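You operate a simulated robot arm through the tools that you are given. There is no shell and no other tool.

You are at the controls of a simulated robot arm. One attempt, no reset.

Task
Shake the rose sieve at the speed printed on it, then set it on the blue tray.
Fine: clamp it for the run and swing the clamp aside after. Where these are worked on the way, their far stop is far enough and under half their travel is too little: shaker clamp.

It is judged by the outcome, as a careful person would: the job done as asked, and still so three seconds after it is handed in. It fails if anything else is knocked over, pushed out of place, dropped, spilled or broken.

Robot
A 6-joint arm with a two-finger parallel gripper, fixed in place. Base frame: the origin is at the foot of the arm, x ahead of it, y to its left, z up; the work surface is at about z = 0. Units: mm, rad, N and s.
With the tool pointing down near the work surface it reaches from about 240 to 580 mm from the base axis. Its first joint turns from -2.897 to 2.897 rad. Payload 1.5 kg.
The tool frame sits at the grasp point between the pads (the TCP): z along the fingers, y along the line on which they close. The tips reach 30 mm beyond it. Largest opening 80 mm; finger width 17, thickness 12; the body of the gripper, 40 by 82 mm, starts 80 mm behind the TCP.
Orientation is told as [roll, pitch, yaw] about the base's x, y, z axes, in that order, counted from this pose: with the fingers straight down and closing along the base's y, the tool's x points along the base's -x, its y along +y and its z along -z.

Tools
- The arm moves only by the tool step_arm. Its arguments are lists of equal length, an entry for each row: "slide": the shift along the base's x, y, z in mm, a list of three; "delta_rot": the turn, a rotation vector about the base's x, y, z in rad, a list of three; "gripper": the finger opening in mm, from 0 to 80. In form: {"slide": [[dx, dy, dz], ...], "delta_rot": [[ax, ay, az], ...], "gripper": [gripper, ...]}. A call has 1 to 20 rows; each row shifts and turns the commanded pose from where the row before left it. A row lasts 0.2 s, in which the tool goes at most 50 mm and 0.15 rad; a call with a longer step from one row to the next is refused whole, and so is a gripper value outside its range. Where a pose cannot be reached the arm comes as near as it can. A force on the tool above 40 N (or 10 N above the force at the start of the call, whichever is more), or a blocked arm, ends the call early, and 0.2 s more pass. Each finger travels about 72 mm/s and halts on what it meets, pressing with about 43 N; the grip force reading is that of the motor and also rises with nothing between the fingers. The clock runs only during rows and for 0.2 s after the last one: add rows that do not move to give the fingers time. It gives the time, the measured TCP pose, the force on the tool (base axes), the opening and the grip force at its end, in the units of the frame above (readings bear some noise), with the torque about the TCP (base axes, N m) and any sound that the robot's microphone picked up.
- Cameras (640 x 400 px; columns grow to the right, rows downward): "scene" is fixed at [44.2, 507.1, 576.1]; the picture's right is [-0.72, -0.70, 0.00], its down [-0.41, 0.43, -0.80] and it looks along [0.56, -0.58, -0.59] (base axes); focal length 259 px, centre (320, 200). "wrist" rides on the gripper at [72, -7, -122] in the tool frame; the picture's right is [0.09, 1.00, 0.00], its down [-0.84, 0.08, -0.54] and it looks along [-0.54, 0.05, 0.84] (tool axes); focal length 238 px, centre (320, 200). There is no depth. A picture from a camera that has moved, and an enlarged one, comes with that camera's place and axes in the base frame and with its lens. The place of the scene camera against the robot may be out by one fixed shift of up to 18 mm in any direction.
- get_image(camera): a new picture of that camera. The clock stands still meanwhile.
- close_up(camera, box): a new picture of the part [left, top, right, bottom] of that camera's present view, enlarged. The clock stands still meanwhile.
- job_done(): hands the job in; it is judged then, once.

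Places have to be worked out from the pictures, the camera data and where the tool is seen. Open the gripper and draw the arm clear of the work before you hand the job in, unless the task says otherwise.

The tools are called after "Call:" by a JSON object that holds its "fn" and its "kwargs". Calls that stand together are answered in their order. step_arm: Moves the arm, as the interface text tells. Its arguments: {"type":"object","properties":{"slide":{"type":"array"},"delta_rot":{"type":"array"},"gripper":{"type":"array"}},"required":["slide","delta_rot","gripper"]} The other tools are called the same way: get_image (camera) takes a picture; close_up (camera, box) takes an enlarged picture of a part of a camera's view; job_done () hands the job in.

At the start:

```text
time_s: 0.0
tool_pos: [354.2, 11.2, 409.5]
orientation: [0.0, 0.0, -0.001]
ft_force: [-0.7, -0.5, 0.0]
ft_torque: [0.0, -0.02, 0.05]
finger_gap: 79.9
gripper_force: 0.0
```

scene: 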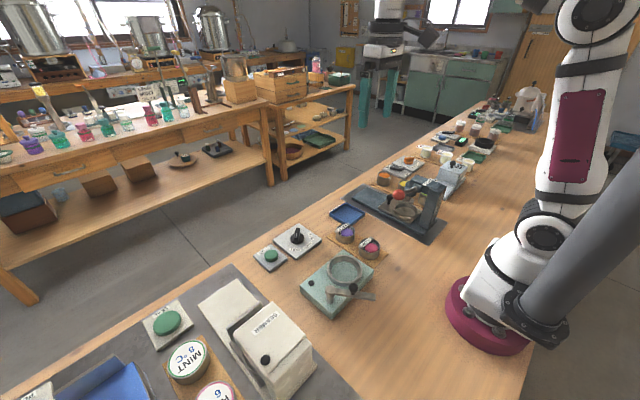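
wrist: 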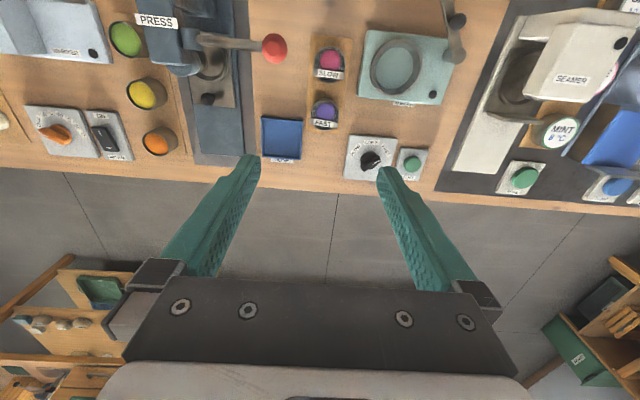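

The pictures show a shaker station (teal unit with a ring and clamp lever), two sieves labelled SLOW and FAST, a blue tray and a dial. I'll enlarge these areas to read the labels.

Call:
{"fn": "close_up", "kwargs": {"camera": "wrist", "box": [240, 20, 480, 190]}}

Call:
{"fn": "close_up", "kwargs": {"camera": "scene", "box": [240, 190, 400, 320]}}

Call:
{"fn": "close_up", "kwargs": {"camera": "wrist", "box": [335, 120, 435, 190]}}

Call:
{"fn": "close_up", "kwargs": {"camera": "wrist", "box": [250, 30, 350, 170]}}

```text
2.35 times, centred on (360, 105) of wrist
camera zoom: at [281.9, 2.7, 531.6], right [-0.09, 1.0, 0.0], down [0.84, 0.08, 0.54], along [0.54, 0.05, -0.84], focal length 561 px, centre (226, 424)
```

zoom: 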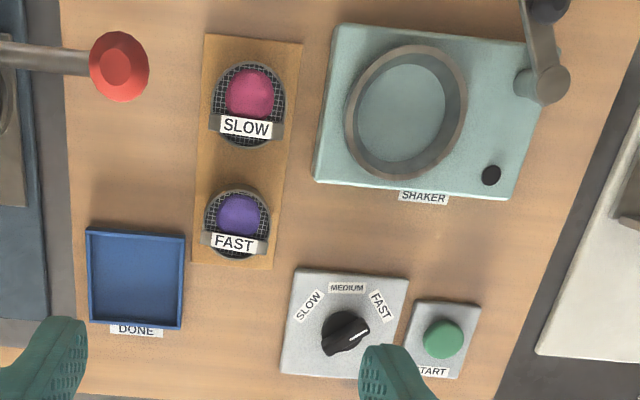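

```text
3.08 times, centred on (320, 255) of scene
camera zoom: at [44.2, 507.1, 576.1], right [-0.72, -0.7, 0.0], down [-0.41, 0.43, -0.8], along [0.56, -0.58, -0.59], focal length 797 px, centre (320, 31)
```

zoom: 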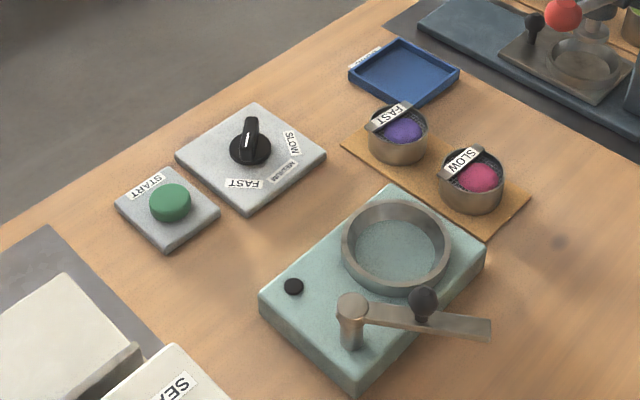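

```text
5.71 times, centred on (385, 155) of wrist
camera zoom: at [281.9, 2.7, 531.6], right [-0.09, 1.0, 0.0], down [0.84, 0.08, 0.54], along [0.54, 0.05, -0.84], focal length 1362 px, centre (-51, 457)
```

zoom: 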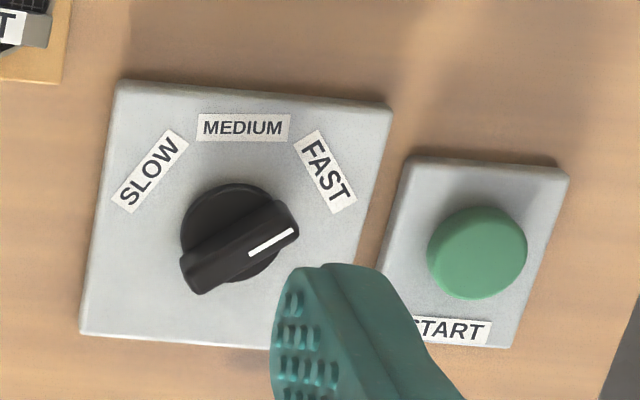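

```text
2.86 times, centred on (300, 100) of wrist
camera zoom: at [281.9, 2.7, 531.6], right [-0.09, 1.0, 0.0], down [0.84, 0.08, 0.54], along [0.54, 0.05, -0.84], focal length 681 px, centre (377, 486)
```

zoom: 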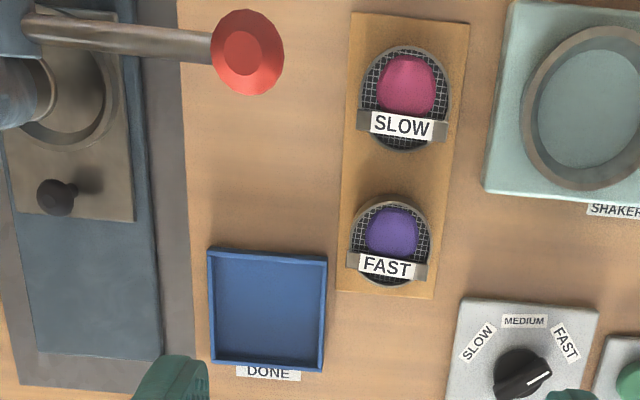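

The rose (pink) sieve is labelled SLOW, and the dial currently points at FAST. I judge the rose sieve to be near (306, 22), the shaker ring near (300, 140) with the clamp pivot near (275, 220), the dial near (494, 138) and START near (493, 239). I'll move back and left, staying high, to see the shaker and clamp better.

Call:
{"fn": "step_arm", "kwargs": {"slide": [[-20, 25, 0], [-20, 25, 0], [-20, 25, 0], [-14, 25, 0], [0, 0, 0]], "delta_rot": [[0, 0, 0], [0, 0, 0], [0, 0, 0], [0, 0, 0], [0, 0, 0]], "gripper": [80, 80, 80, 80, 80]}}

Call:
{"fn": "get_image", "kwargs": {"camera": "wrist"}}

```text
time_s: 1.2
tool_pos: [280.0, 109.9, 409.7]
orientation: [0.001, -0.001, -0.002]
ft_force: [0.3, -0.5, 0.6]
ft_torque: [-0.03, -0.01, 0.0]
finger_gap: 80.1
gripper_force: 0.1
```

```text
taken
camera wrist: at [208.1, 102.5, 531.4], right [-0.09, 1.0, 0.0], down [0.84, 0.08, 0.54], along [0.54, 0.05, -0.84], focal length 238 px, centre (320, 200)
```

wrist: 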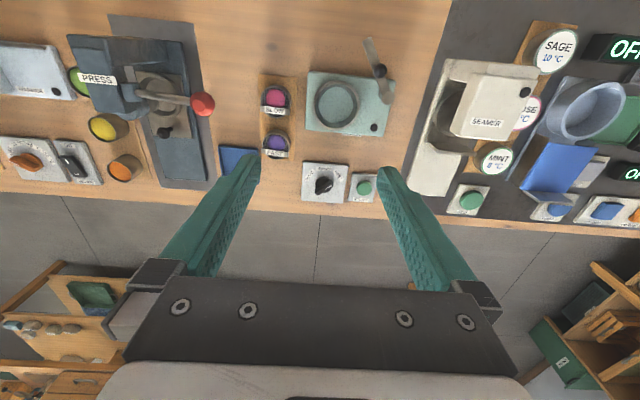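

The shaker is in full view now. I'll enlarge the shaker, the clamp and the sieves.

Call:
{"fn": "close_up", "kwargs": {"camera": "wrist", "box": [295, 25, 415, 145]}}

Call:
{"fn": "close_up", "kwargs": {"camera": "wrist", "box": [215, 65, 315, 185]}}

Call:
{"fn": "close_up", "kwargs": {"camera": "scene", "box": [295, 235, 385, 325]}}

Call:
{"fn": "close_up", "kwargs": {"camera": "scene", "box": [325, 215, 395, 270]}}

```text
3.33 times, centred on (355, 85) of wrist
camera zoom: at [208.1, 102.5, 531.4], right [-0.09, 1.0, 0.0], down [0.84, 0.08, 0.54], along [0.54, 0.05, -0.84], focal length 794 px, centre (203, 583)
```

zoom: 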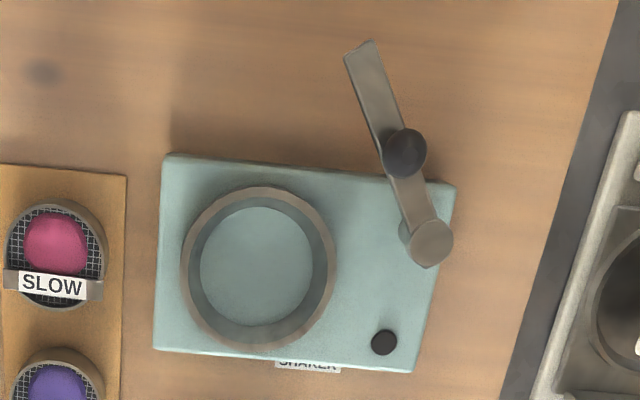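

```text
3.33 times, centred on (265, 125) of wrist
camera zoom: at [208.1, 102.5, 531.4], right [-0.09, 1.0, 0.0], down [0.84, 0.08, 0.54], along [0.54, 0.05, -0.84], focal length 794 px, centre (503, 450)
```

zoom: 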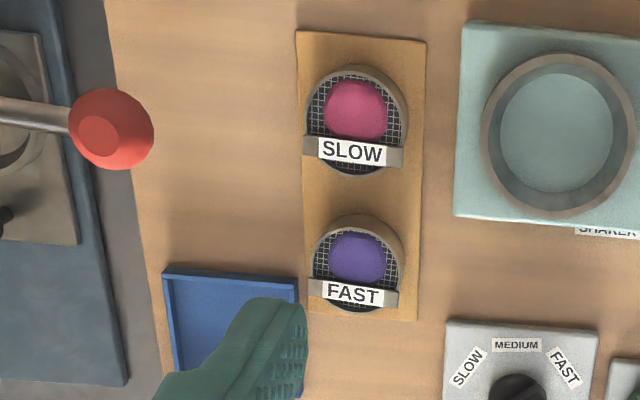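

```text
4.44 times, centred on (340, 280) of scene
camera zoom: at [44.2, 507.1, 576.1], right [-0.72, -0.7, 0.0], down [-0.41, 0.43, -0.8], along [0.56, -0.58, -0.59], focal length 1151 px, centre (231, -156)
```

zoom: 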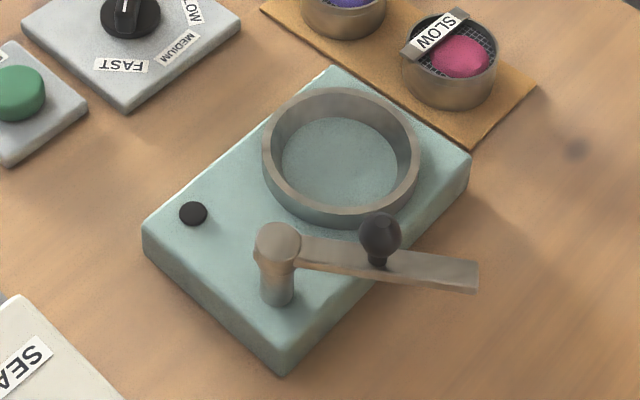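

```text
7.27 times, centred on (360, 242) of scene
camera zoom: at [44.2, 507.1, 576.1], right [-0.72, -0.7, 0.0], down [-0.41, 0.43, -0.8], along [0.56, -0.58, -0.59], focal length 1884 px, centre (29, -109)
```

zoom: 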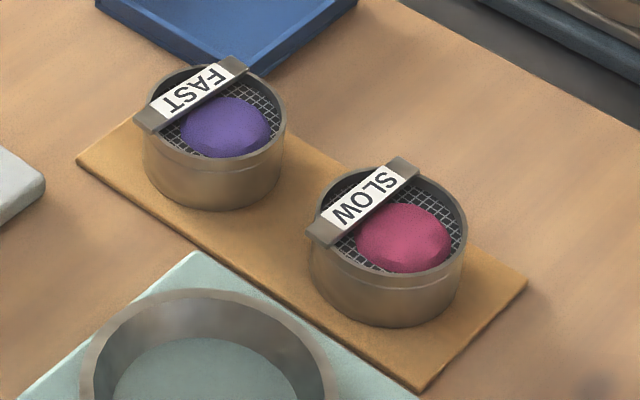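

The views agree on these places: rose sieve about 60 mm across with its rim near z≈32 at (306, 24), shaker ring near (300, 140), clamp pivot near (275, 235), clamp knob near (233, 205), and the tray near (463, -68). The dial comes first, so I'll move above it for a closer look.

Call:
{"fn": "step_arm", "kwargs": {"slide": [[32, 5.2, -22], [32, 5.2, -22], [32, 5.2, -22], [32, 5.2, -22], [32, 5.2, -22], [0, 0, 0]], "delta_rot": [[0, 0, 0], [0, 0, 0], [0, 0, 0], [0, 0, 0], [0, 0, 0], [0, 0, 0]], "gripper": [80, 80, 80, 80, 80, 80]}}

Call:
{"fn": "get_image", "kwargs": {"camera": "wrist"}}

Call:
{"fn": "close_up", "kwargs": {"camera": "wrist", "box": [260, 80, 400, 200]}}

Call:
{"fn": "get_image", "kwargs": {"camera": "scene"}}

```text
time_s: 2.6
tool_pos: [441.4, 137.3, 300.3]
orientation: [0.0, -0.001, 0.0]
ft_force: [-0.9, -0.9, -0.3]
ft_torque: [-0.03, -0.01, -0.01]
finger_gap: 79.9
gripper_force: 0.1
```

```text
taken
camera wrist: at [368.5, 129.9, 421.4], right [-0.09, 1.0, 0.0], down [0.84, 0.08, 0.54], along [0.54, 0.05, -0.84], focal length 238 px, centre (320, 200)
```

wrist: 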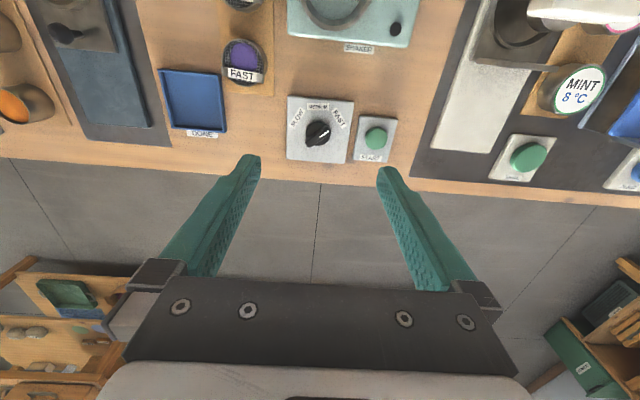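

```text
3.33 times, centred on (330, 140) of wrist
camera zoom: at [368.5, 129.9, 421.4], right [-0.09, 1.0, 0.0], down [0.84, 0.08, 0.54], along [0.54, 0.05, -0.84], focal length 794 px, centre (287, 400)
```

zoom: 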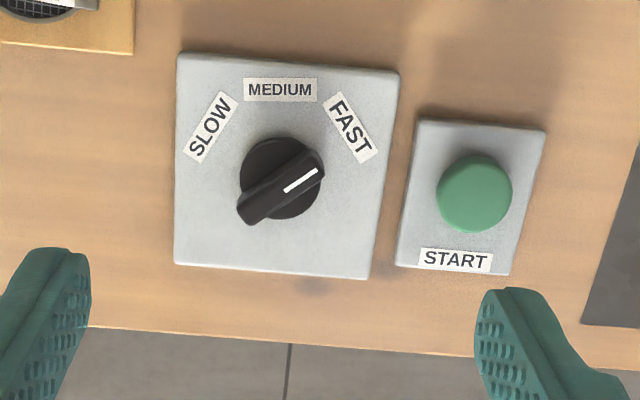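

```text
taken
```

scene: 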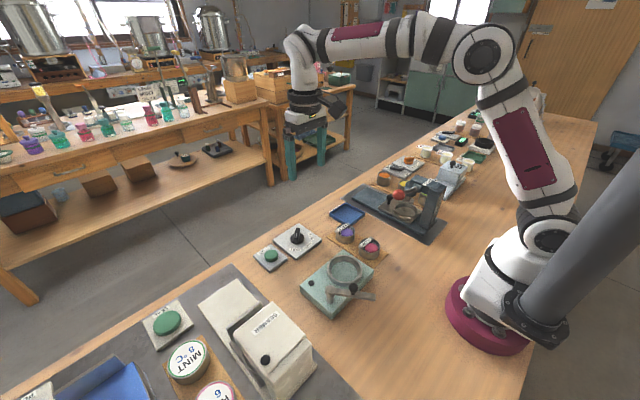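

The dial plate spans x 438–548 and y 83–192, with the knob centred at about (493.5, 137.5). Its pointer is 51° toward +y from -x (FAST) and SLOW lies at about 61° toward -y, so it needs a turn of about +112°. I'll yaw -51° to line up with the handle and come down above the knob with the fingers partly open.

Call:
{"fn": "step_arm", "kwargs": {"slide": [[8.7, 0, -30], [8.7, 0, -30], [8.7, 0, -30], [8.7, 0, -30], [8.7, 0, -30], [8.7, 0, -20], [0, 0, 0]], "delta_rot": [[0, 0, -0.148], [0, 0, -0.148], [0, 0, -0.148], [0, 0, -0.148], [0, 0, -0.148], [0, 0, -0.148], [0, 0, 0]], "gripper": [60, 50, 44, 44, 44, 44, 44]}}

Call:
{"fn": "get_image", "kwargs": {"camera": "wrist"}}

Call:
{"fn": "close_up", "kwargs": {"camera": "scene", "box": [240, 160, 360, 280]}}

```text
time_s: 4.2
tool_pos: [492.3, 136.6, 128.7]
orientation: [0.0, 0.002, -0.89]
ft_force: [0.3, -0.2, 0.0]
ft_torque: [0.01, -0.02, -0.03]
finger_gap: 43.9
gripper_force: 0.0
```

```text
taken
camera wrist: at [441.4, 186.7, 250.8], right [0.72, 0.7, 0.0], down [0.59, -0.6, 0.54], along [0.38, -0.39, -0.84], focal length 238 px, centre (320, 200)
```

wrist: 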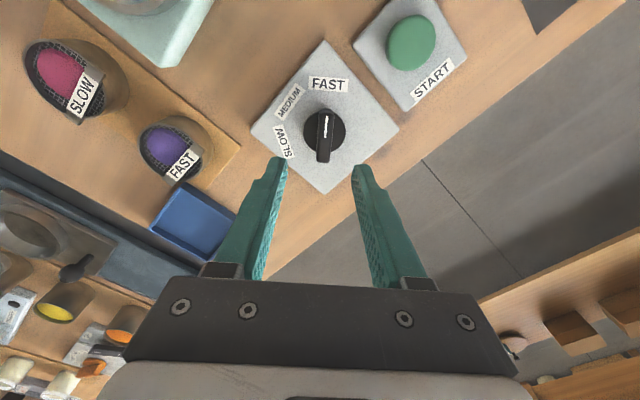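

```text
3.33 times, centred on (300, 220) of scene
camera zoom: at [44.2, 507.1, 576.1], right [-0.72, -0.7, 0.0], down [-0.41, 0.43, -0.8], along [0.56, -0.58, -0.59], focal length 863 px, centre (387, 133)
```

zoom: 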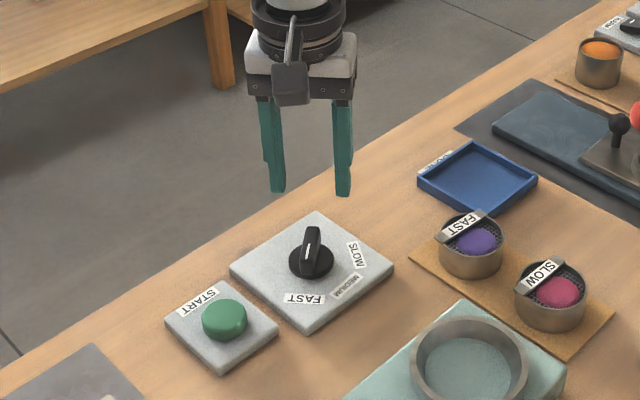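

The fingers hang about 90 mm above the knob and the handle looks aligned with the picture's vertical. I'll enlarge to check centring.

Call:
{"fn": "close_up", "kwargs": {"camera": "wrist", "box": [250, 70, 400, 200]}}

```text
3.08 times, centred on (325, 135) of wrist
camera zoom: at [441.4, 186.7, 250.8], right [0.72, 0.7, 0.0], down [0.59, -0.6, 0.54], along [0.38, -0.39, -0.84], focal length 733 px, centre (305, 400)
```

zoom: 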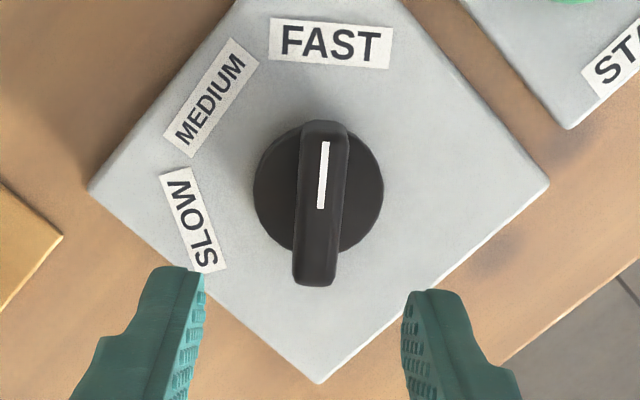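

The handle lines up with the tool and the knob centre is about (493.3, 139.2), so I'll nudge +1, +2.5 mm. Then I'll descend until the fingertips are near z≈27, beside the handle.

Call:
{"fn": "step_arm", "kwargs": {"slide": [[1, 2.5, -25], [0, 0, -25], [0, 0, -15], [0, 0, -7], [0, 0, 0]], "delta_rot": [[0, 0, 0], [0, 0, 0], [0, 0, 0], [0, 0, 0], [0, 0, 0]], "gripper": [44, 44, 44, 44, 44]}}

Call:
{"fn": "get_image", "kwargs": {"camera": "wrist"}}

Call:
{"fn": "close_up", "kwargs": {"camera": "scene", "box": [260, 190, 330, 270]}}

```text
time_s: 5.4
tool_pos: [493.5, 138.8, 57.5]
orientation: [0.0, 0.0, -0.89]
ft_force: [1.0, 0.6, -0.2]
ft_torque: [-0.01, 0.0, -0.01]
finger_gap: 43.9
gripper_force: 0.1
```

```text
taken
camera wrist: at [442.6, 189.6, 178.9], right [0.71, 0.7, 0.0], down [0.59, -0.6, 0.54], along [0.38, -0.39, -0.84], focal length 238 px, centre (320, 200)
```

wrist: 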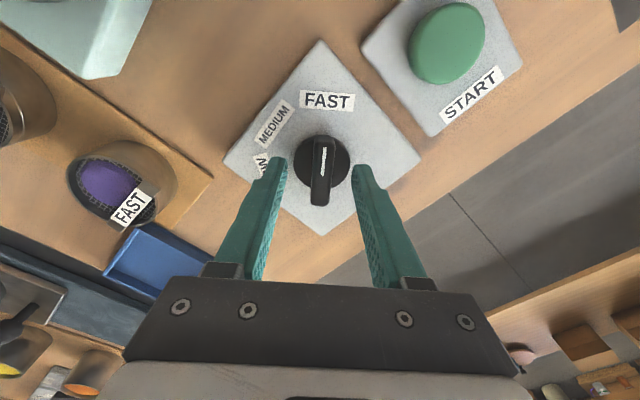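

```text
5.00 times, centred on (295, 230) of scene
camera zoom: at [44.2, 507.1, 576.1], right [-0.72, -0.7, 0.0], down [-0.41, 0.43, -0.8], along [0.56, -0.58, -0.59], focal length 1295 px, centre (445, 50)
```

zoom: 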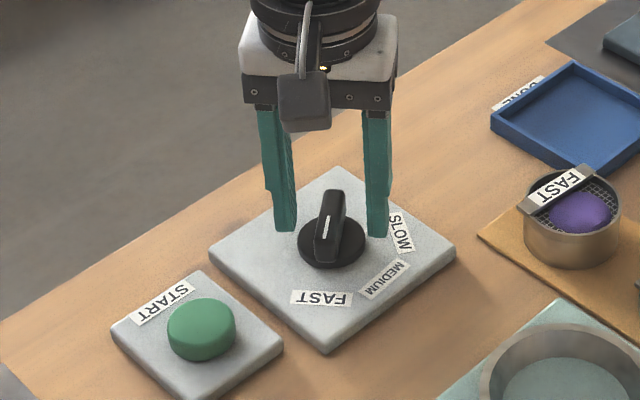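

The fingertips straddle the handle and the knob is centred, with the handle top at about z≈40. I'll lower 2 mm and close on the handle.

Call:
{"fn": "step_arm", "kwargs": {"slide": [[0, 0, -2], [0, 0, 0], [0, 0, 0], [0, 0, 0]], "delta_rot": [[0, 0, 0], [0, 0, 0], [0, 0, 0], [0, 0, 0]], "gripper": [44, 20, 8, 8]}}

Call:
{"fn": "get_image", "kwargs": {"camera": "wrist"}}

```text
time_s: 6.4
tool_pos: [493.9, 140.2, 56.2]
orientation: [0.002, 0.0, -0.888]
ft_force: [6.5, 7.0, -1.3]
ft_torque: [-0.01, -0.17, 0.08]
finger_gap: 16.7
gripper_force: 5.0
```

```text
taken
camera wrist: at [442.5, 189.6, 177.2], right [0.71, 0.7, 0.0], down [0.59, -0.6, 0.54], along [0.38, -0.39, -0.84], focal length 238 px, centre (320, 200)
```

wrist: 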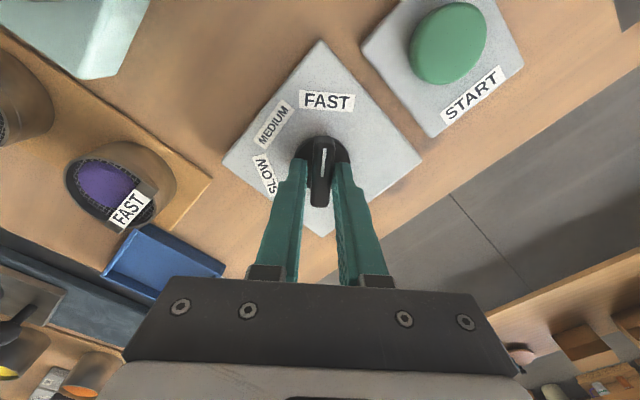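

The handle is gripped at 16.7 mm with a small sideways pull that suggests the knob centre is about 1 mm further toward +x, +y. I'll shift by that and start turning +z, about half of the 112° first.

Call:
{"fn": "step_arm", "kwargs": {"slide": [[0.7, 0.7, 0], [0, 0, 0], [0, 0, 0], [0, 0, 0], [0, 0, 0], [0, 0, 0], [0, 0, 0]], "delta_rot": [[0, 0, 0.07], [0, 0, 0.14], [0, 0, 0.14], [0, 0, 0.14], [0, 0, 0.14], [0, 0, 0.14], [0, 0, 0.14]], "gripper": [6, 6, 6, 6, 6, 6, 6]}}

Call:
{"fn": "get_image", "kwargs": {"camera": "wrist"}}

```text
time_s: 8.0
tool_pos: [493.8, 139.3, 56.0]
orientation: [-0.001, 0.0, 0.023]
ft_force: [0.4, -3.0, 4.7]
ft_torque: [-0.04, 0.14, -0.02]
finger_gap: 14.0
gripper_force: 30.2
```

```text
taken
camera wrist: at [421.9, 130.0, 177.8], right [-0.12, 0.99, 0.0], down [0.83, 0.1, 0.54], along [0.54, 0.06, -0.84], focal length 238 px, centre (320, 200)
```

wrist: 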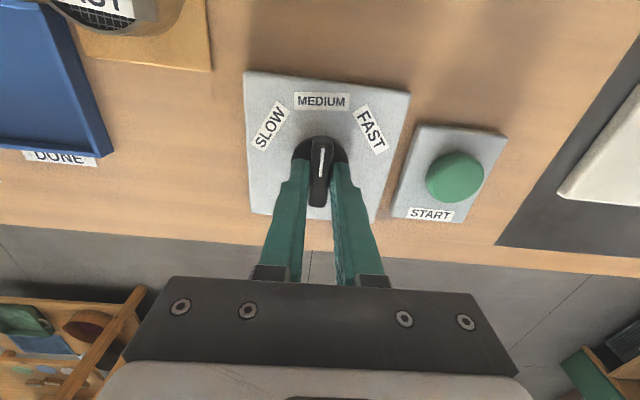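

The knob follows the fingers and its pointer is now near MEDIUM. I'll turn another 1.04 rad toward SLOW.

Call:
{"fn": "step_arm", "kwargs": {"slide": [[0, 0, 0], [0, 0, 0], [0, 0, 0], [0, 0, 0], [0, 0, 0], [0, 0, 0], [0, 0, 0], [0, 0, 0], [0, 0, 0]], "delta_rot": [[0, 0, 0.13], [0, 0, 0.13], [0, 0, 0.13], [0, 0, 0.13], [0, 0, 0.13], [0, 0, 0.13], [0, 0, 0.13], [0, 0, 0.13], [0, 0, 0]], "gripper": [6, 6, 6, 6, 6, 6, 6, 6, 6]}}

Call:
{"fn": "get_image", "kwargs": {"camera": "wrist"}}

Call:
{"fn": "close_up", "kwargs": {"camera": "wrist", "box": [250, 70, 400, 220]}}

Call:
{"fn": "close_up", "kwargs": {"camera": "scene", "box": [260, 190, 330, 270]}}

```text
time_s: 10.0
tool_pos: [495.5, 139.3, 55.9]
orientation: [-0.001, 0.0, 1.062]
ft_force: [6.9, -32.2, 1.8]
ft_torque: [-0.39, 0.0, -0.59]
finger_gap: 13.6
gripper_force: 29.7
```

```text
taken
camera wrist: at [464.7, 71.6, 177.7], right [-0.91, 0.4, 0.0], down [0.34, 0.77, 0.54], along [0.22, 0.5, -0.84], focal length 238 px, centre (320, 200)
```

wrist: 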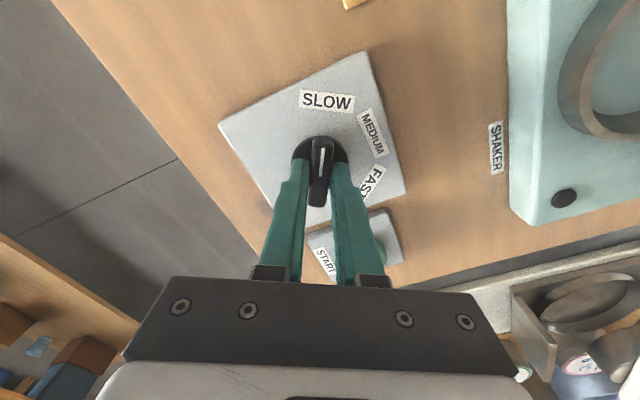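

```text
2.67 times, centred on (325, 145) of wrist
camera zoom: at [464.7, 71.6, 177.7], right [-0.91, 0.4, 0.0], down [0.34, 0.77, 0.54], along [0.22, 0.5, -0.84], focal length 636 px, centre (307, 347)
```

zoom: 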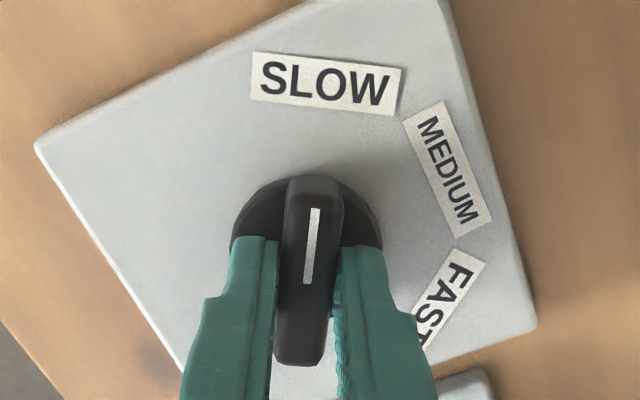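

```text
5.00 times, centred on (295, 230) of scene
camera zoom: at [44.2, 507.1, 576.1], right [-0.72, -0.7, 0.0], down [-0.41, 0.43, -0.8], along [0.56, -0.58, -0.59], focal length 1295 px, centre (445, 50)
```

zoom: 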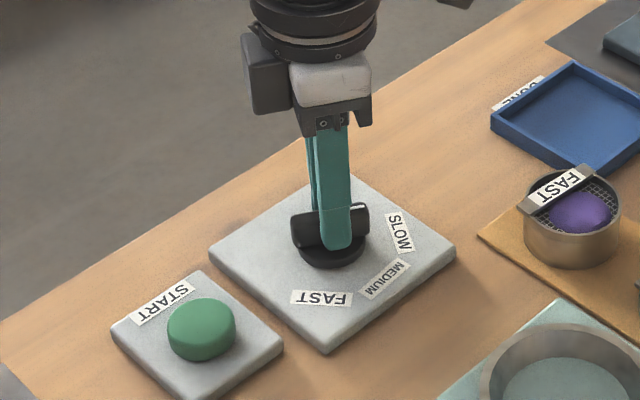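

The pointer now aims at SLOW, and the reaction (32 N, -0.59 N m) suggests the knob is at its stop. I'll back off a little to relieve it, open the fingers and rise to check.

Call:
{"fn": "step_arm", "kwargs": {"slide": [[0, 0, 0], [0, 0, 0], [0, 0, 0], [0, 0, 20], [0, 0, 35], [0, 0, 40], [0, 0, 0]], "delta_rot": [[0, 0, 0], [0, 0, 0], [0, 0, 0], [0, 0, 0], [0, 0, 0], [0, 0, 0], [0, 0, 0]], "gripper": [20, 36, 44, 44, 44, 44, 44]}}

Call:
{"fn": "get_image", "kwargs": {"camera": "wrist"}}

Call:
{"fn": "close_up", "kwargs": {"camera": "wrist", "box": [250, 60, 400, 200]}}

Call:
{"fn": "close_up", "kwargs": {"camera": "scene", "box": [260, 190, 330, 270]}}

```text
time_s: 11.6
tool_pos: [495.0, 140.3, 152.7]
orientation: [-0.001, 0.0, 1.062]
ft_force: [0.1, 0.5, 0.7]
ft_torque: [-0.01, -0.01, 0.01]
finger_gap: 43.9
gripper_force: 0.2
```

```text
taken
camera wrist: at [465.2, 72.2, 274.1], right [-0.91, 0.41, 0.0], down [0.34, 0.77, 0.54], along [0.22, 0.5, -0.84], focal length 238 px, centre (320, 200)
```

wrist: 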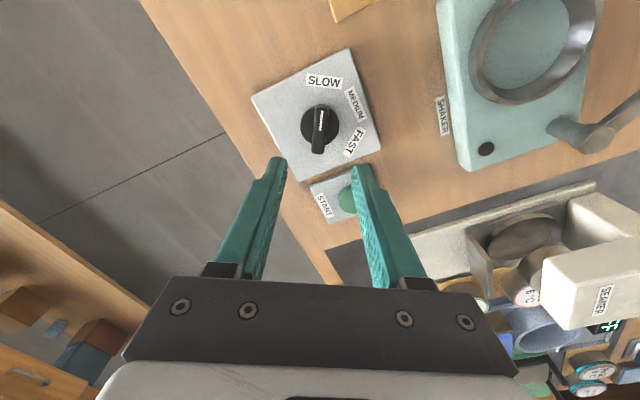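

```text
2.86 times, centred on (325, 130) of wrist
camera zoom: at [465.2, 72.2, 274.1], right [-0.91, 0.41, 0.0], down [0.34, 0.77, 0.54], along [0.22, 0.5, -0.84], focal length 681 px, centre (306, 400)
```

zoom: 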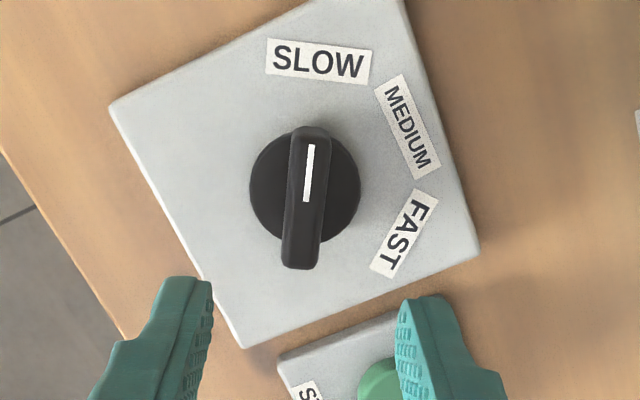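

```text
5.00 times, centred on (295, 230) of scene
camera zoom: at [44.2, 507.1, 576.1], right [-0.72, -0.7, 0.0], down [-0.41, 0.43, -0.8], along [0.56, -0.58, -0.59], focal length 1295 px, centre (445, 50)
```

zoom: 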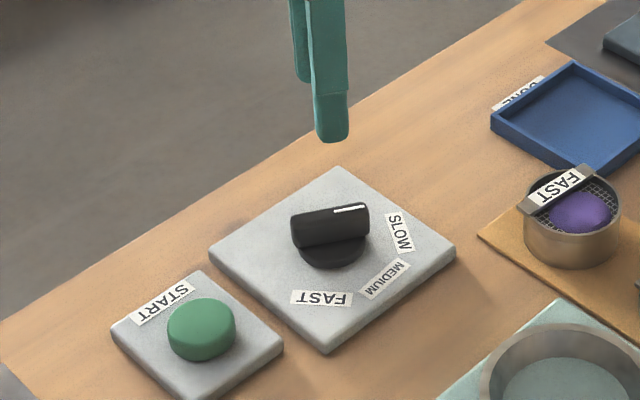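

The dial now reads SLOW. Next I'll move above the rose sieve, un-yaw to close along y, open wide and look.

Call:
{"fn": "step_arm", "kwargs": {"slide": [[-23.6, -14.5, 6], [-23.6, -14.5, 6], [-23.6, -14.5, 6], [-23.6, -14.5, 6], [-23.6, -14.5, 0], [-23.6, -14.5, 0], [-23.6, -14.5, 0], [-23.6, -14.5, 0], [0, 0, 0]], "delta_rot": [[0, 0, -0.1328], [0, 0, -0.1328], [0, 0, -0.1328], [0, 0, -0.1328], [0, 0, -0.1328], [0, 0, -0.1328], [0, 0, -0.1328], [0, 0, -0.1328], [0, 0, 0]], "gripper": [44, 50, 60, 70, 80, 80, 80, 80, 80]}}

Call:
{"fn": "get_image", "kwargs": {"camera": "wrist"}}

Call:
{"fn": "close_up", "kwargs": {"camera": "wrist", "box": [240, 60, 400, 200]}}

Call:
{"fn": "close_up", "kwargs": {"camera": "scene", "box": [320, 150, 440, 290]}}

```text
time_s: 13.6
tool_pos: [305.8, 23.6, 175.0]
orientation: [-0.002, -0.001, -0.005]
ft_force: [0.4, -0.1, 0.3]
ft_torque: [0.01, -0.01, 0.01]
finger_gap: 79.9
gripper_force: 0.1
```

```text
taken
camera wrist: at [233.1, 16.3, 296.1], right [-0.09, 1.0, 0.0], down [0.84, 0.07, 0.54], along [0.54, 0.05, -0.84], focal length 238 px, centre (320, 200)
```

wrist: 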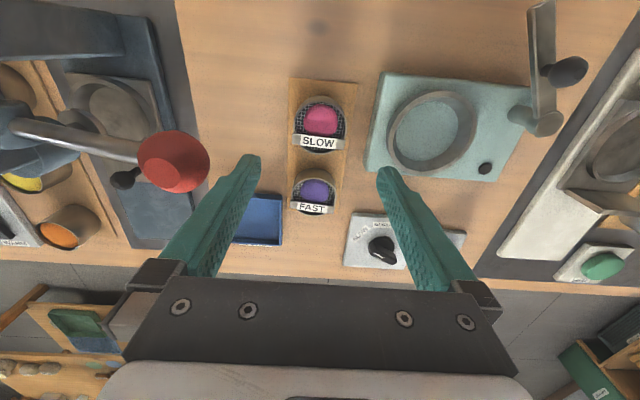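

```text
2.86 times, centred on (320, 130) of wrist
camera zoom: at [233.1, 16.3, 296.1], right [-0.09, 1.0, 0.0], down [0.84, 0.07, 0.54], along [0.54, 0.05, -0.84], focal length 681 px, centre (320, 400)
```

zoom: 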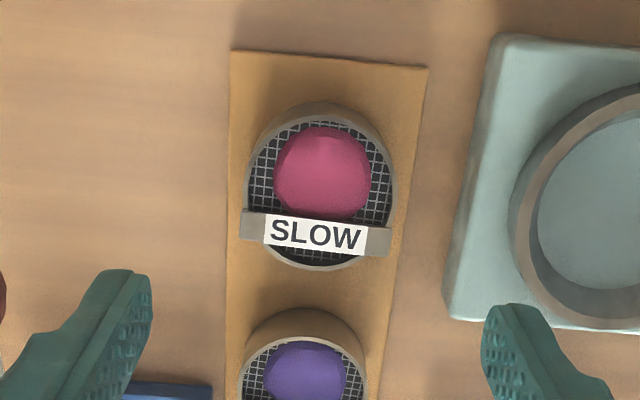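

```text
2.86 times, centred on (380, 220) of scene
camera zoom: at [44.2, 507.1, 576.1], right [-0.72, -0.7, 0.0], down [-0.41, 0.43, -0.8], along [0.56, -0.58, -0.59], focal length 740 px, centre (149, 143)
```

zoom: 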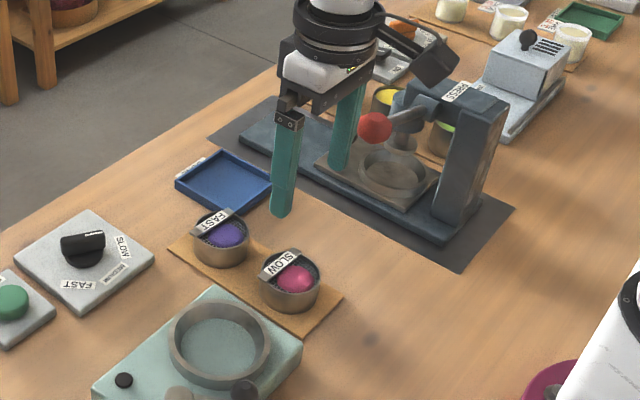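

The rose sieve centres at about (307.3, 23.7), 57–59 mm across, with its rim near z≈32 and the label bar starting about 8 mm toward +x from its centre. Before gripping, I'll enlarge the shaker from here to get the ring and clamp heights.

Call:
{"fn": "close_up", "kwargs": {"camera": "wrist", "box": [350, 0, 600, 200]}}

Call:
{"fn": "close_up", "kwargs": {"camera": "scene", "box": [295, 235, 385, 325]}}

Call:
{"fn": "close_up", "kwargs": {"camera": "scene", "box": [340, 220, 390, 270]}}

```text
2.00 times, centred on (475, 100) of wrist
camera zoom: at [233.1, 16.3, 296.1], right [-0.09, 1.0, 0.0], down [0.84, 0.07, 0.54], along [0.54, 0.05, -0.84], focal length 477 px, centre (10, 400)
```

zoom: 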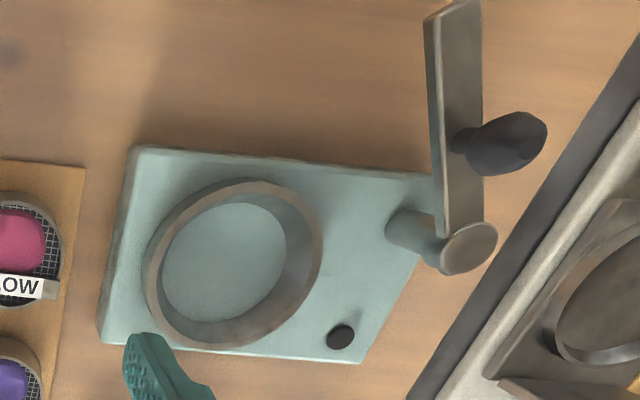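

```text
4.44 times, centred on (340, 280) of scene
camera zoom: at [44.2, 507.1, 576.1], right [-0.72, -0.7, 0.0], down [-0.41, 0.43, -0.8], along [0.56, -0.58, -0.59], focal length 1151 px, centre (231, -156)
```

zoom: 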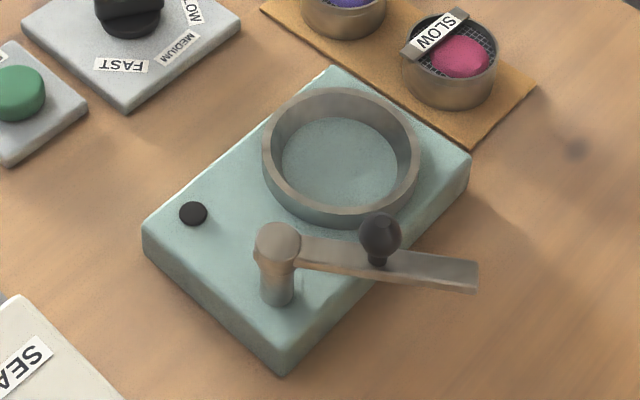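

```text
8.00 times, centred on (365, 245) of scene
camera zoom: at [44.2, 507.1, 576.1], right [-0.72, -0.7, 0.0], down [-0.41, 0.43, -0.8], along [0.56, -0.58, -0.59], focal length 2072 px, centre (-40, -160)
```

zoom: 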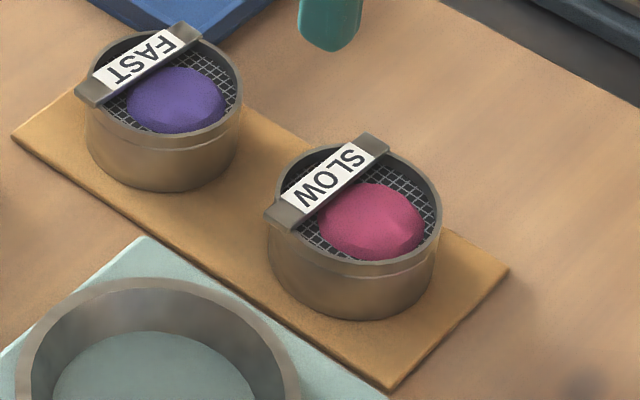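

The ring top is about z≈42, centred near (300, 143.5), inner diameter ≈80 mm, and the clamp hub top is about z≈75. The shaker's edge is at y≈80, so I'll narrow to 70 mm, offset slightly to x≈304.5 to stay off the label bar, and descend part way.

Call:
{"fn": "step_arm", "kwargs": {"slide": [[-1.5, 0, -30], [0, 0, -40], [0, 0, -30], [0, 0, -8], [0, 0, 0]], "delta_rot": [[0, 0, 0.005], [0, 0, 0], [0, 0, 0], [0, 0, 0], [0, 0, 0]], "gripper": [72, 70, 70, 70, 70]}}

Call:
{"fn": "get_image", "kwargs": {"camera": "wrist"}}

Call:
{"fn": "close_up", "kwargs": {"camera": "scene", "box": [330, 200, 410, 270]}}

Call:
{"fn": "close_up", "kwargs": {"camera": "wrist", "box": [360, 0, 640, 200]}}

```text
time_s: 14.8
tool_pos: [304.0, 24.8, 66.4]
orientation: [-0.001, 0.0, 0.004]
ft_force: [0.1, -0.8, -0.3]
ft_torque: [-0.01, 0.02, 0.0]
finger_gap: 70.0
gripper_force: 0.1
```

```text
taken
camera wrist: at [231.9, 16.0, 188.7], right [-0.1, 1.0, 0.0], down [0.84, 0.08, 0.54], along [0.54, 0.05, -0.84], focal length 238 px, centre (320, 200)
```

wrist: 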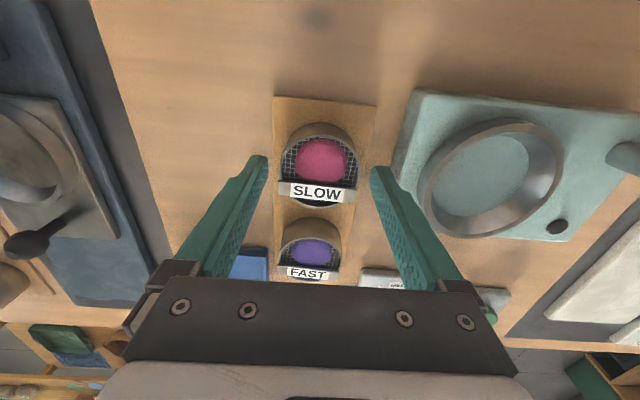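

```text
5.71 times, centred on (370, 235) of scene
camera zoom: at [44.2, 507.1, 576.1], right [-0.72, -0.7, 0.0], down [-0.41, 0.43, -0.8], along [0.56, -0.58, -0.59], focal length 1480 px, centre (34, 0)
```

zoom: 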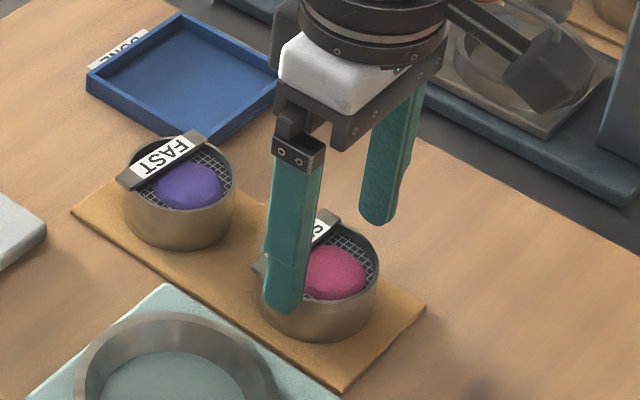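

```text
2.00 times, centred on (500, 100) of wrist
camera zoom: at [231.9, 16.0, 188.7], right [-0.1, 1.0, 0.0], down [0.84, 0.08, 0.54], along [0.54, 0.05, -0.84], focal length 477 px, centre (-40, 400)
```

zoom: 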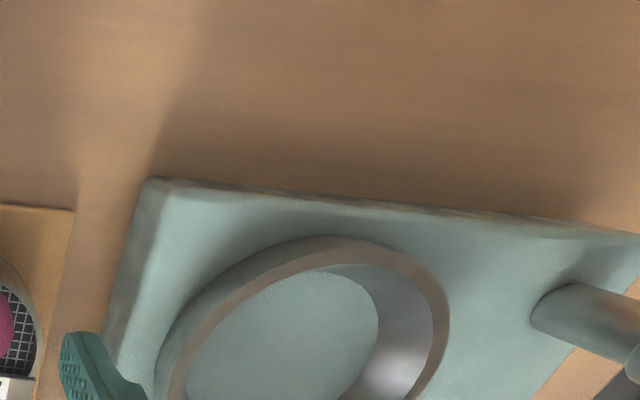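

I'll enlarge the sieve from this lower view to refine its rim height, because the ring only leaves room for a shallow grip.

Call:
{"fn": "close_up", "kwargs": {"camera": "wrist", "box": [240, 80, 400, 220]}}

Call:
{"fn": "close_up", "kwargs": {"camera": "scene", "box": [350, 220, 390, 270]}}

```text
2.86 times, centred on (320, 150) of wrist
camera zoom: at [231.9, 16.0, 188.7], right [-0.1, 1.0, 0.0], down [0.84, 0.08, 0.54], along [0.54, 0.05, -0.84], focal length 681 px, centre (320, 343)
```

zoom: 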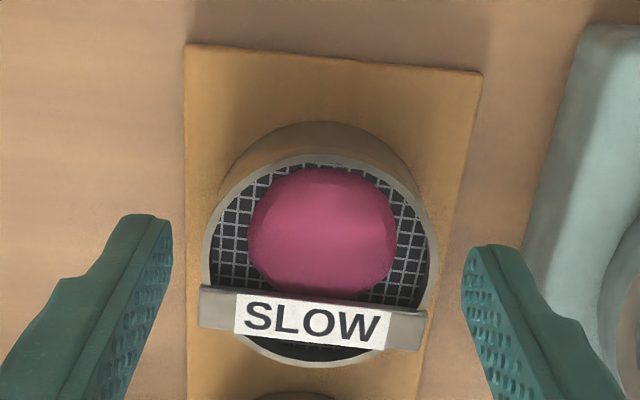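

```text
8.00 times, centred on (370, 245) of scene
camera zoom: at [44.2, 507.1, 576.1], right [-0.72, -0.7, 0.0], down [-0.41, 0.43, -0.8], along [0.56, -0.58, -0.59], focal length 2072 px, centre (-80, -160)
```

zoom: 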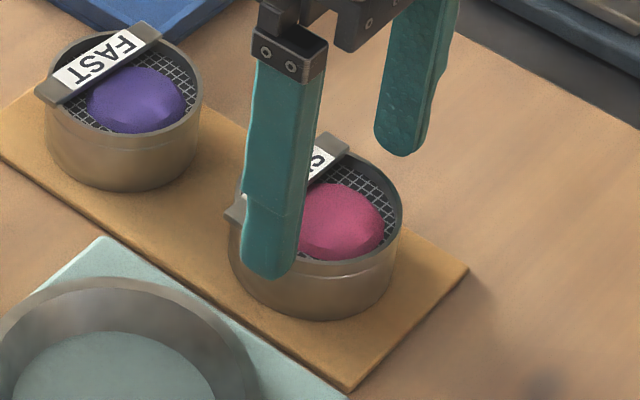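

Refined: sieve centre ≈(309, 24), rim z≈33, outer diameter ≈59.5, bar edge at x≈316.5. I'll go to x≈306 and TCP z≈56, so the tips overlap the rim by 7–8 mm, and close gently.

Call:
{"fn": "step_arm", "kwargs": {"slide": [[2, 0, -5], [0, 0, -5], [0, 0, 0], [0, 0, 0], [0, 0, 0], [0, 0, 0]], "delta_rot": [[0, 0, 0], [0, 0, 0], [0, 0, 0], [0, 0, 0], [0, 0, 0], [0, 0, 0]], "gripper": [70, 70, 66, 60, 54, 54]}}

Call:
{"fn": "get_image", "kwargs": {"camera": "wrist"}}

Call:
{"fn": "close_up", "kwargs": {"camera": "scene", "box": [350, 220, 390, 270]}}

```text
time_s: 16.2
tool_pos: [307.0, 23.6, 57.2]
orientation: [0.0, 0.001, 0.004]
ft_force: [-0.2, -1.2, 0.6]
ft_torque: [0.03, 0.02, -0.02]
finger_gap: 58.8
gripper_force: 43.0
```

```text
taken
camera wrist: at [233.5, 16.1, 178.8], right [-0.1, 1.0, 0.0], down [0.84, 0.08, 0.54], along [0.54, 0.05, -0.84], focal length 238 px, centre (320, 200)
```

wrist: 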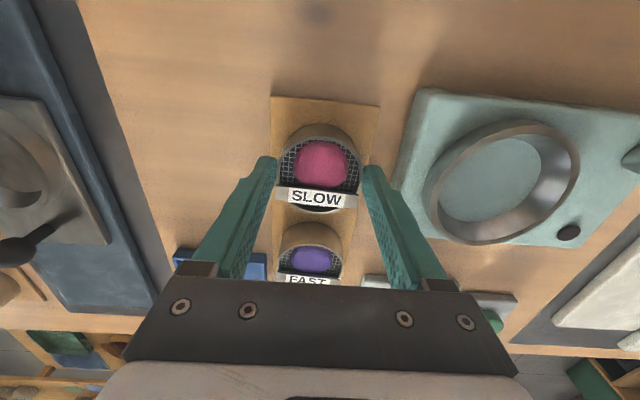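

```text
8.00 times, centred on (370, 245) of scene
camera zoom: at [44.2, 507.1, 576.1], right [-0.72, -0.7, 0.0], down [-0.41, 0.43, -0.8], along [0.56, -0.58, -0.59], focal length 2072 px, centre (-80, -160)
```

zoom: 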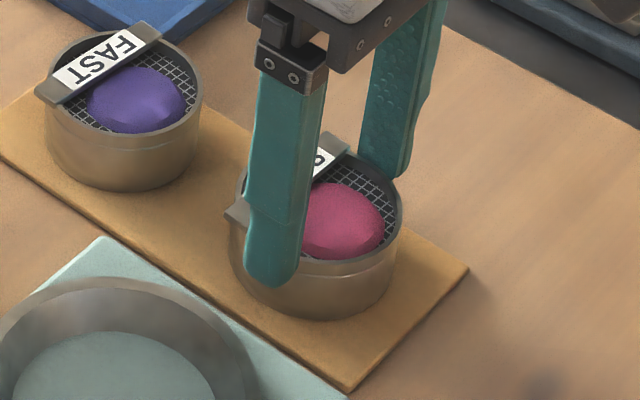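

Gripped at 58.8 mm with 43 N, so the sieve's diameter is 58.8. I'll lift slowly and check that it hangs level and securely.

Call:
{"fn": "step_arm", "kwargs": {"slide": [[0, 0, 3], [0, 0, 6], [0, 0, 10], [0, 0, 12], [0, 0, 12], [0, 0, 12], [0, 0, 8], [0, 0, 0]], "delta_rot": [[0, 0, 0], [0, 0, 0], [0, 0, 0], [0, 0, 0], [0, 0, 0], [0, 0, 0], [0, 0, 0], [0, 0, 0]], "gripper": [54, 54, 54, 54, 54, 54, 54, 54]}}

Call:
{"fn": "get_image", "kwargs": {"camera": "wrist"}}

Call:
{"fn": "close_up", "kwargs": {"camera": "scene", "box": [330, 200, 400, 270]}}

```text
time_s: 18.0
tool_pos: [305.5, 22.4, 118.6]
orientation: [0.0, 0.001, 0.002]
ft_force: [-0.2, 0.2, -0.8]
ft_torque: [0.0, -0.02, -0.02]
finger_gap: 58.4
gripper_force: 43.2
```

```text
taken
camera wrist: at [233.5, 15.6, 241.6], right [-0.1, 1.0, 0.0], down [0.84, 0.08, 0.54], along [0.54, 0.05, -0.84], focal length 238 px, centre (320, 200)
```

wrist: 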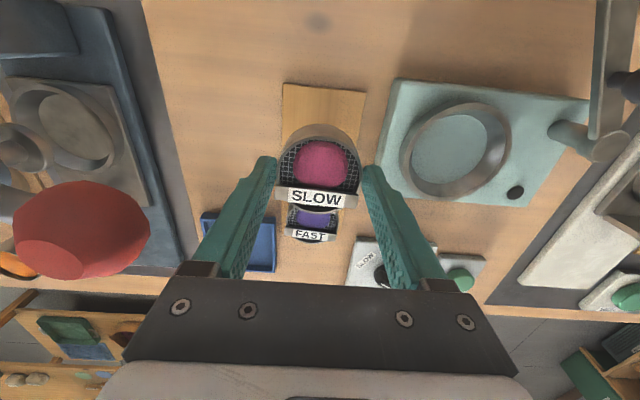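

```text
5.71 times, centred on (365, 235) of scene
camera zoom: at [44.2, 507.1, 576.1], right [-0.72, -0.7, 0.0], down [-0.41, 0.43, -0.8], along [0.56, -0.58, -0.59], focal length 1480 px, centre (63, 0)
```

zoom: 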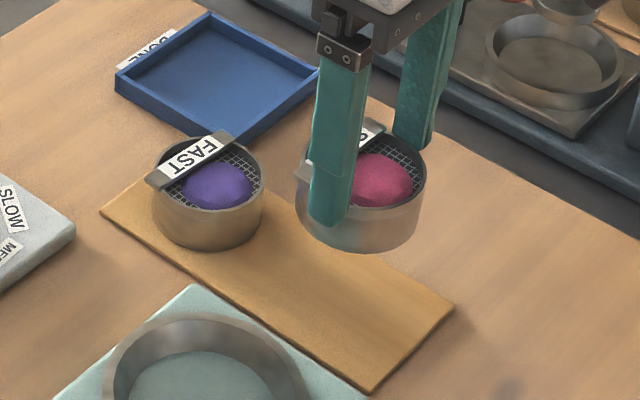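

The sieve is held level. I'll carry it smoothly to above the ring, whose centre I now put at (302, 143.5), so the TCP goes to about (299, 143.5).

Call:
{"fn": "step_arm", "kwargs": {"slide": [[-0.8, 6, 0], [-1, 12, 0], [-1, 18, 0], [-1, 20, 0], [-1, 20, 0], [-1, 20, 0], [-1, 14, 0], [0, 9.1, 0], [0, 0, 0], [0, 0, 0]], "delta_rot": [[0, 0, 0], [0, 0, 0], [0, 0, 0], [0, 0, 0], [0, 0, 0], [0, 0, 0], [0, 0, 0], [0, 0, 0], [0, 0, 0], [0, 0, 0]], "gripper": [54, 54, 54, 54, 54, 54, 54, 54, 54, 54]}}

Call:
{"fn": "get_image", "kwargs": {"camera": "wrist"}}

Call:
{"fn": "close_up", "kwargs": {"camera": "wrist", "box": [230, 60, 410, 240]}}

Call:
{"fn": "close_up", "kwargs": {"camera": "scene", "box": [295, 215, 395, 315]}}

```text
time_s: 20.2
tool_pos: [299.2, 142.9, 119.1]
orientation: [0.0, 0.0, 0.003]
ft_force: [0.3, 0.8, -1.0]
ft_torque: [0.04, 0.01, -0.02]
finger_gap: 58.1
gripper_force: 42.8
```

```text
taken
camera wrist: at [226.8, 134.8, 240.9], right [-0.1, 1.0, 0.0], down [0.84, 0.08, 0.54], along [0.54, 0.05, -0.84], focal length 238 px, centre (320, 200)
```

wrist: 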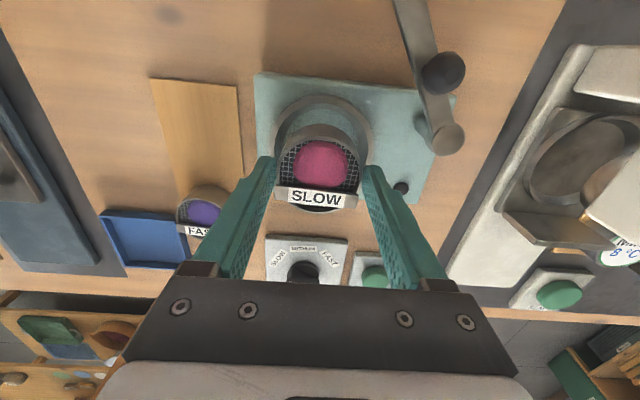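

```text
2.22 times, centred on (320, 150) of wrist
camera zoom: at [226.8, 134.8, 240.9], right [-0.1, 1.0, 0.0], down [0.84, 0.08, 0.54], along [0.54, 0.05, -0.84], focal length 530 px, centre (320, 311)
```

zoom: 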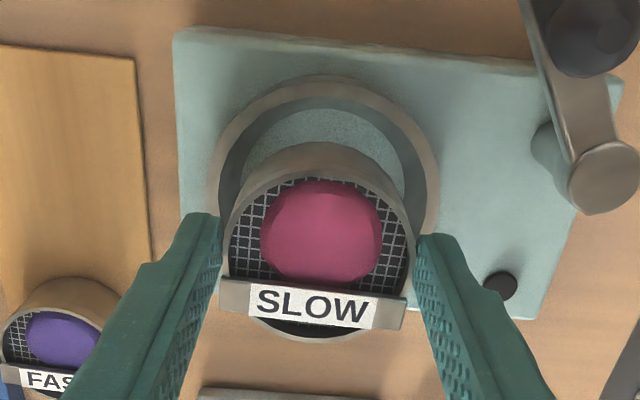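

```text
4.00 times, centred on (345, 265) of scene
camera zoom: at [44.2, 507.1, 576.1], right [-0.72, -0.7, 0.0], down [-0.41, 0.43, -0.8], along [0.56, -0.58, -0.59], focal length 1036 px, centre (220, -60)
```

zoom: 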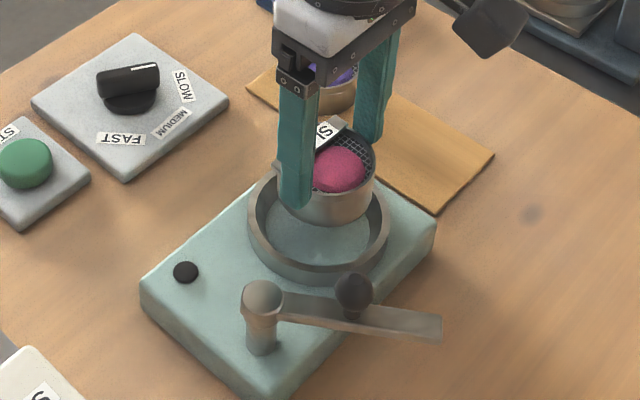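

The sieve sits centred over the ring within about 1 mm. I'll lower it part way into the ring and look again before seating.

Call:
{"fn": "step_arm", "kwargs": {"slide": [[0, 0, -8], [0, 0, -10], [0, 0, -10], [0, 0, -7], [0, 0, -3], [0, 0, 0]], "delta_rot": [[0, 0, 0], [0, 0, 0], [0, 0, 0], [0, 0, 0], [0, 0, 0], [0, 0, 0]], "gripper": [54, 54, 54, 54, 54, 54]}}

Call:
{"fn": "get_image", "kwargs": {"camera": "wrist"}}

Call:
{"fn": "close_up", "kwargs": {"camera": "scene", "box": [305, 225, 385, 305]}}

Call:
{"fn": "close_up", "kwargs": {"camera": "wrist", "box": [230, 60, 410, 240]}}

```text
time_s: 21.6
tool_pos: [298.7, 142.7, 82.5]
orientation: [-0.001, 0.001, 0.002]
ft_force: [-2.6, -2.5, 11.4]
ft_torque: [-0.14, 0.11, 0.03]
finger_gap: 58.5
gripper_force: 42.7
stopped in row 6: the force on the tool passed its limit at 42 N (the readings are from after the stop); the commanded pose is now the measured one
```

```text
taken
camera wrist: at [226.6, 134.7, 204.7], right [-0.09, 1.0, 0.0], down [0.84, 0.08, 0.54], along [0.54, 0.05, -0.84], focal length 238 px, centre (320, 200)
```

wrist: 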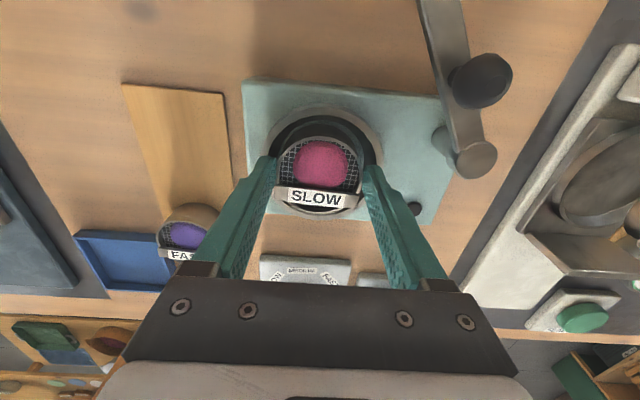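

```text
5.00 times, centred on (345, 265) of scene
camera zoom: at [44.2, 507.1, 576.1], right [-0.72, -0.7, 0.0], down [-0.41, 0.43, -0.8], along [0.56, -0.58, -0.59], focal length 1295 px, centre (195, -125)
```

zoom: 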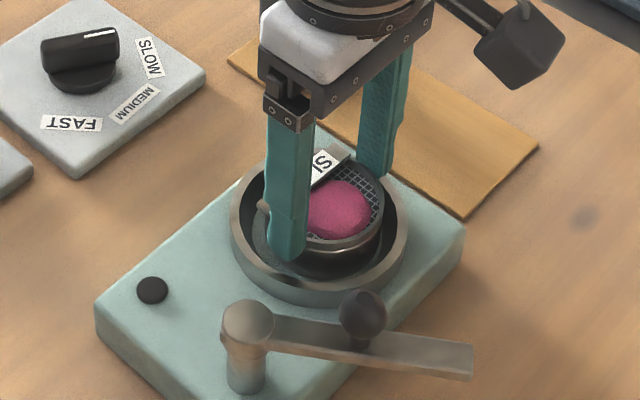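

```text
2.22 times, centred on (320, 150) of wrist
camera zoom: at [226.6, 134.7, 204.7], right [-0.09, 1.0, 0.0], down [0.84, 0.08, 0.54], along [0.54, 0.05, -0.84], focal length 530 px, centre (320, 311)
```

zoom: 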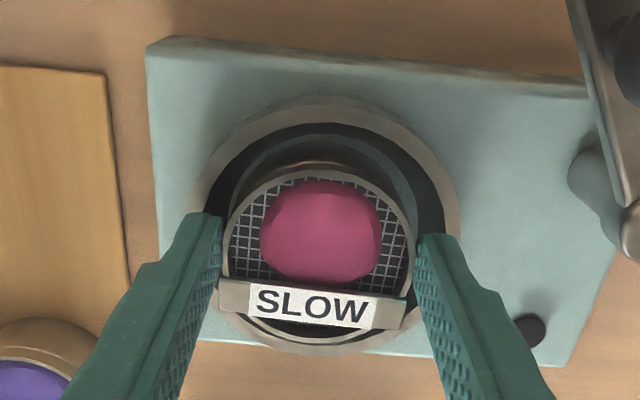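

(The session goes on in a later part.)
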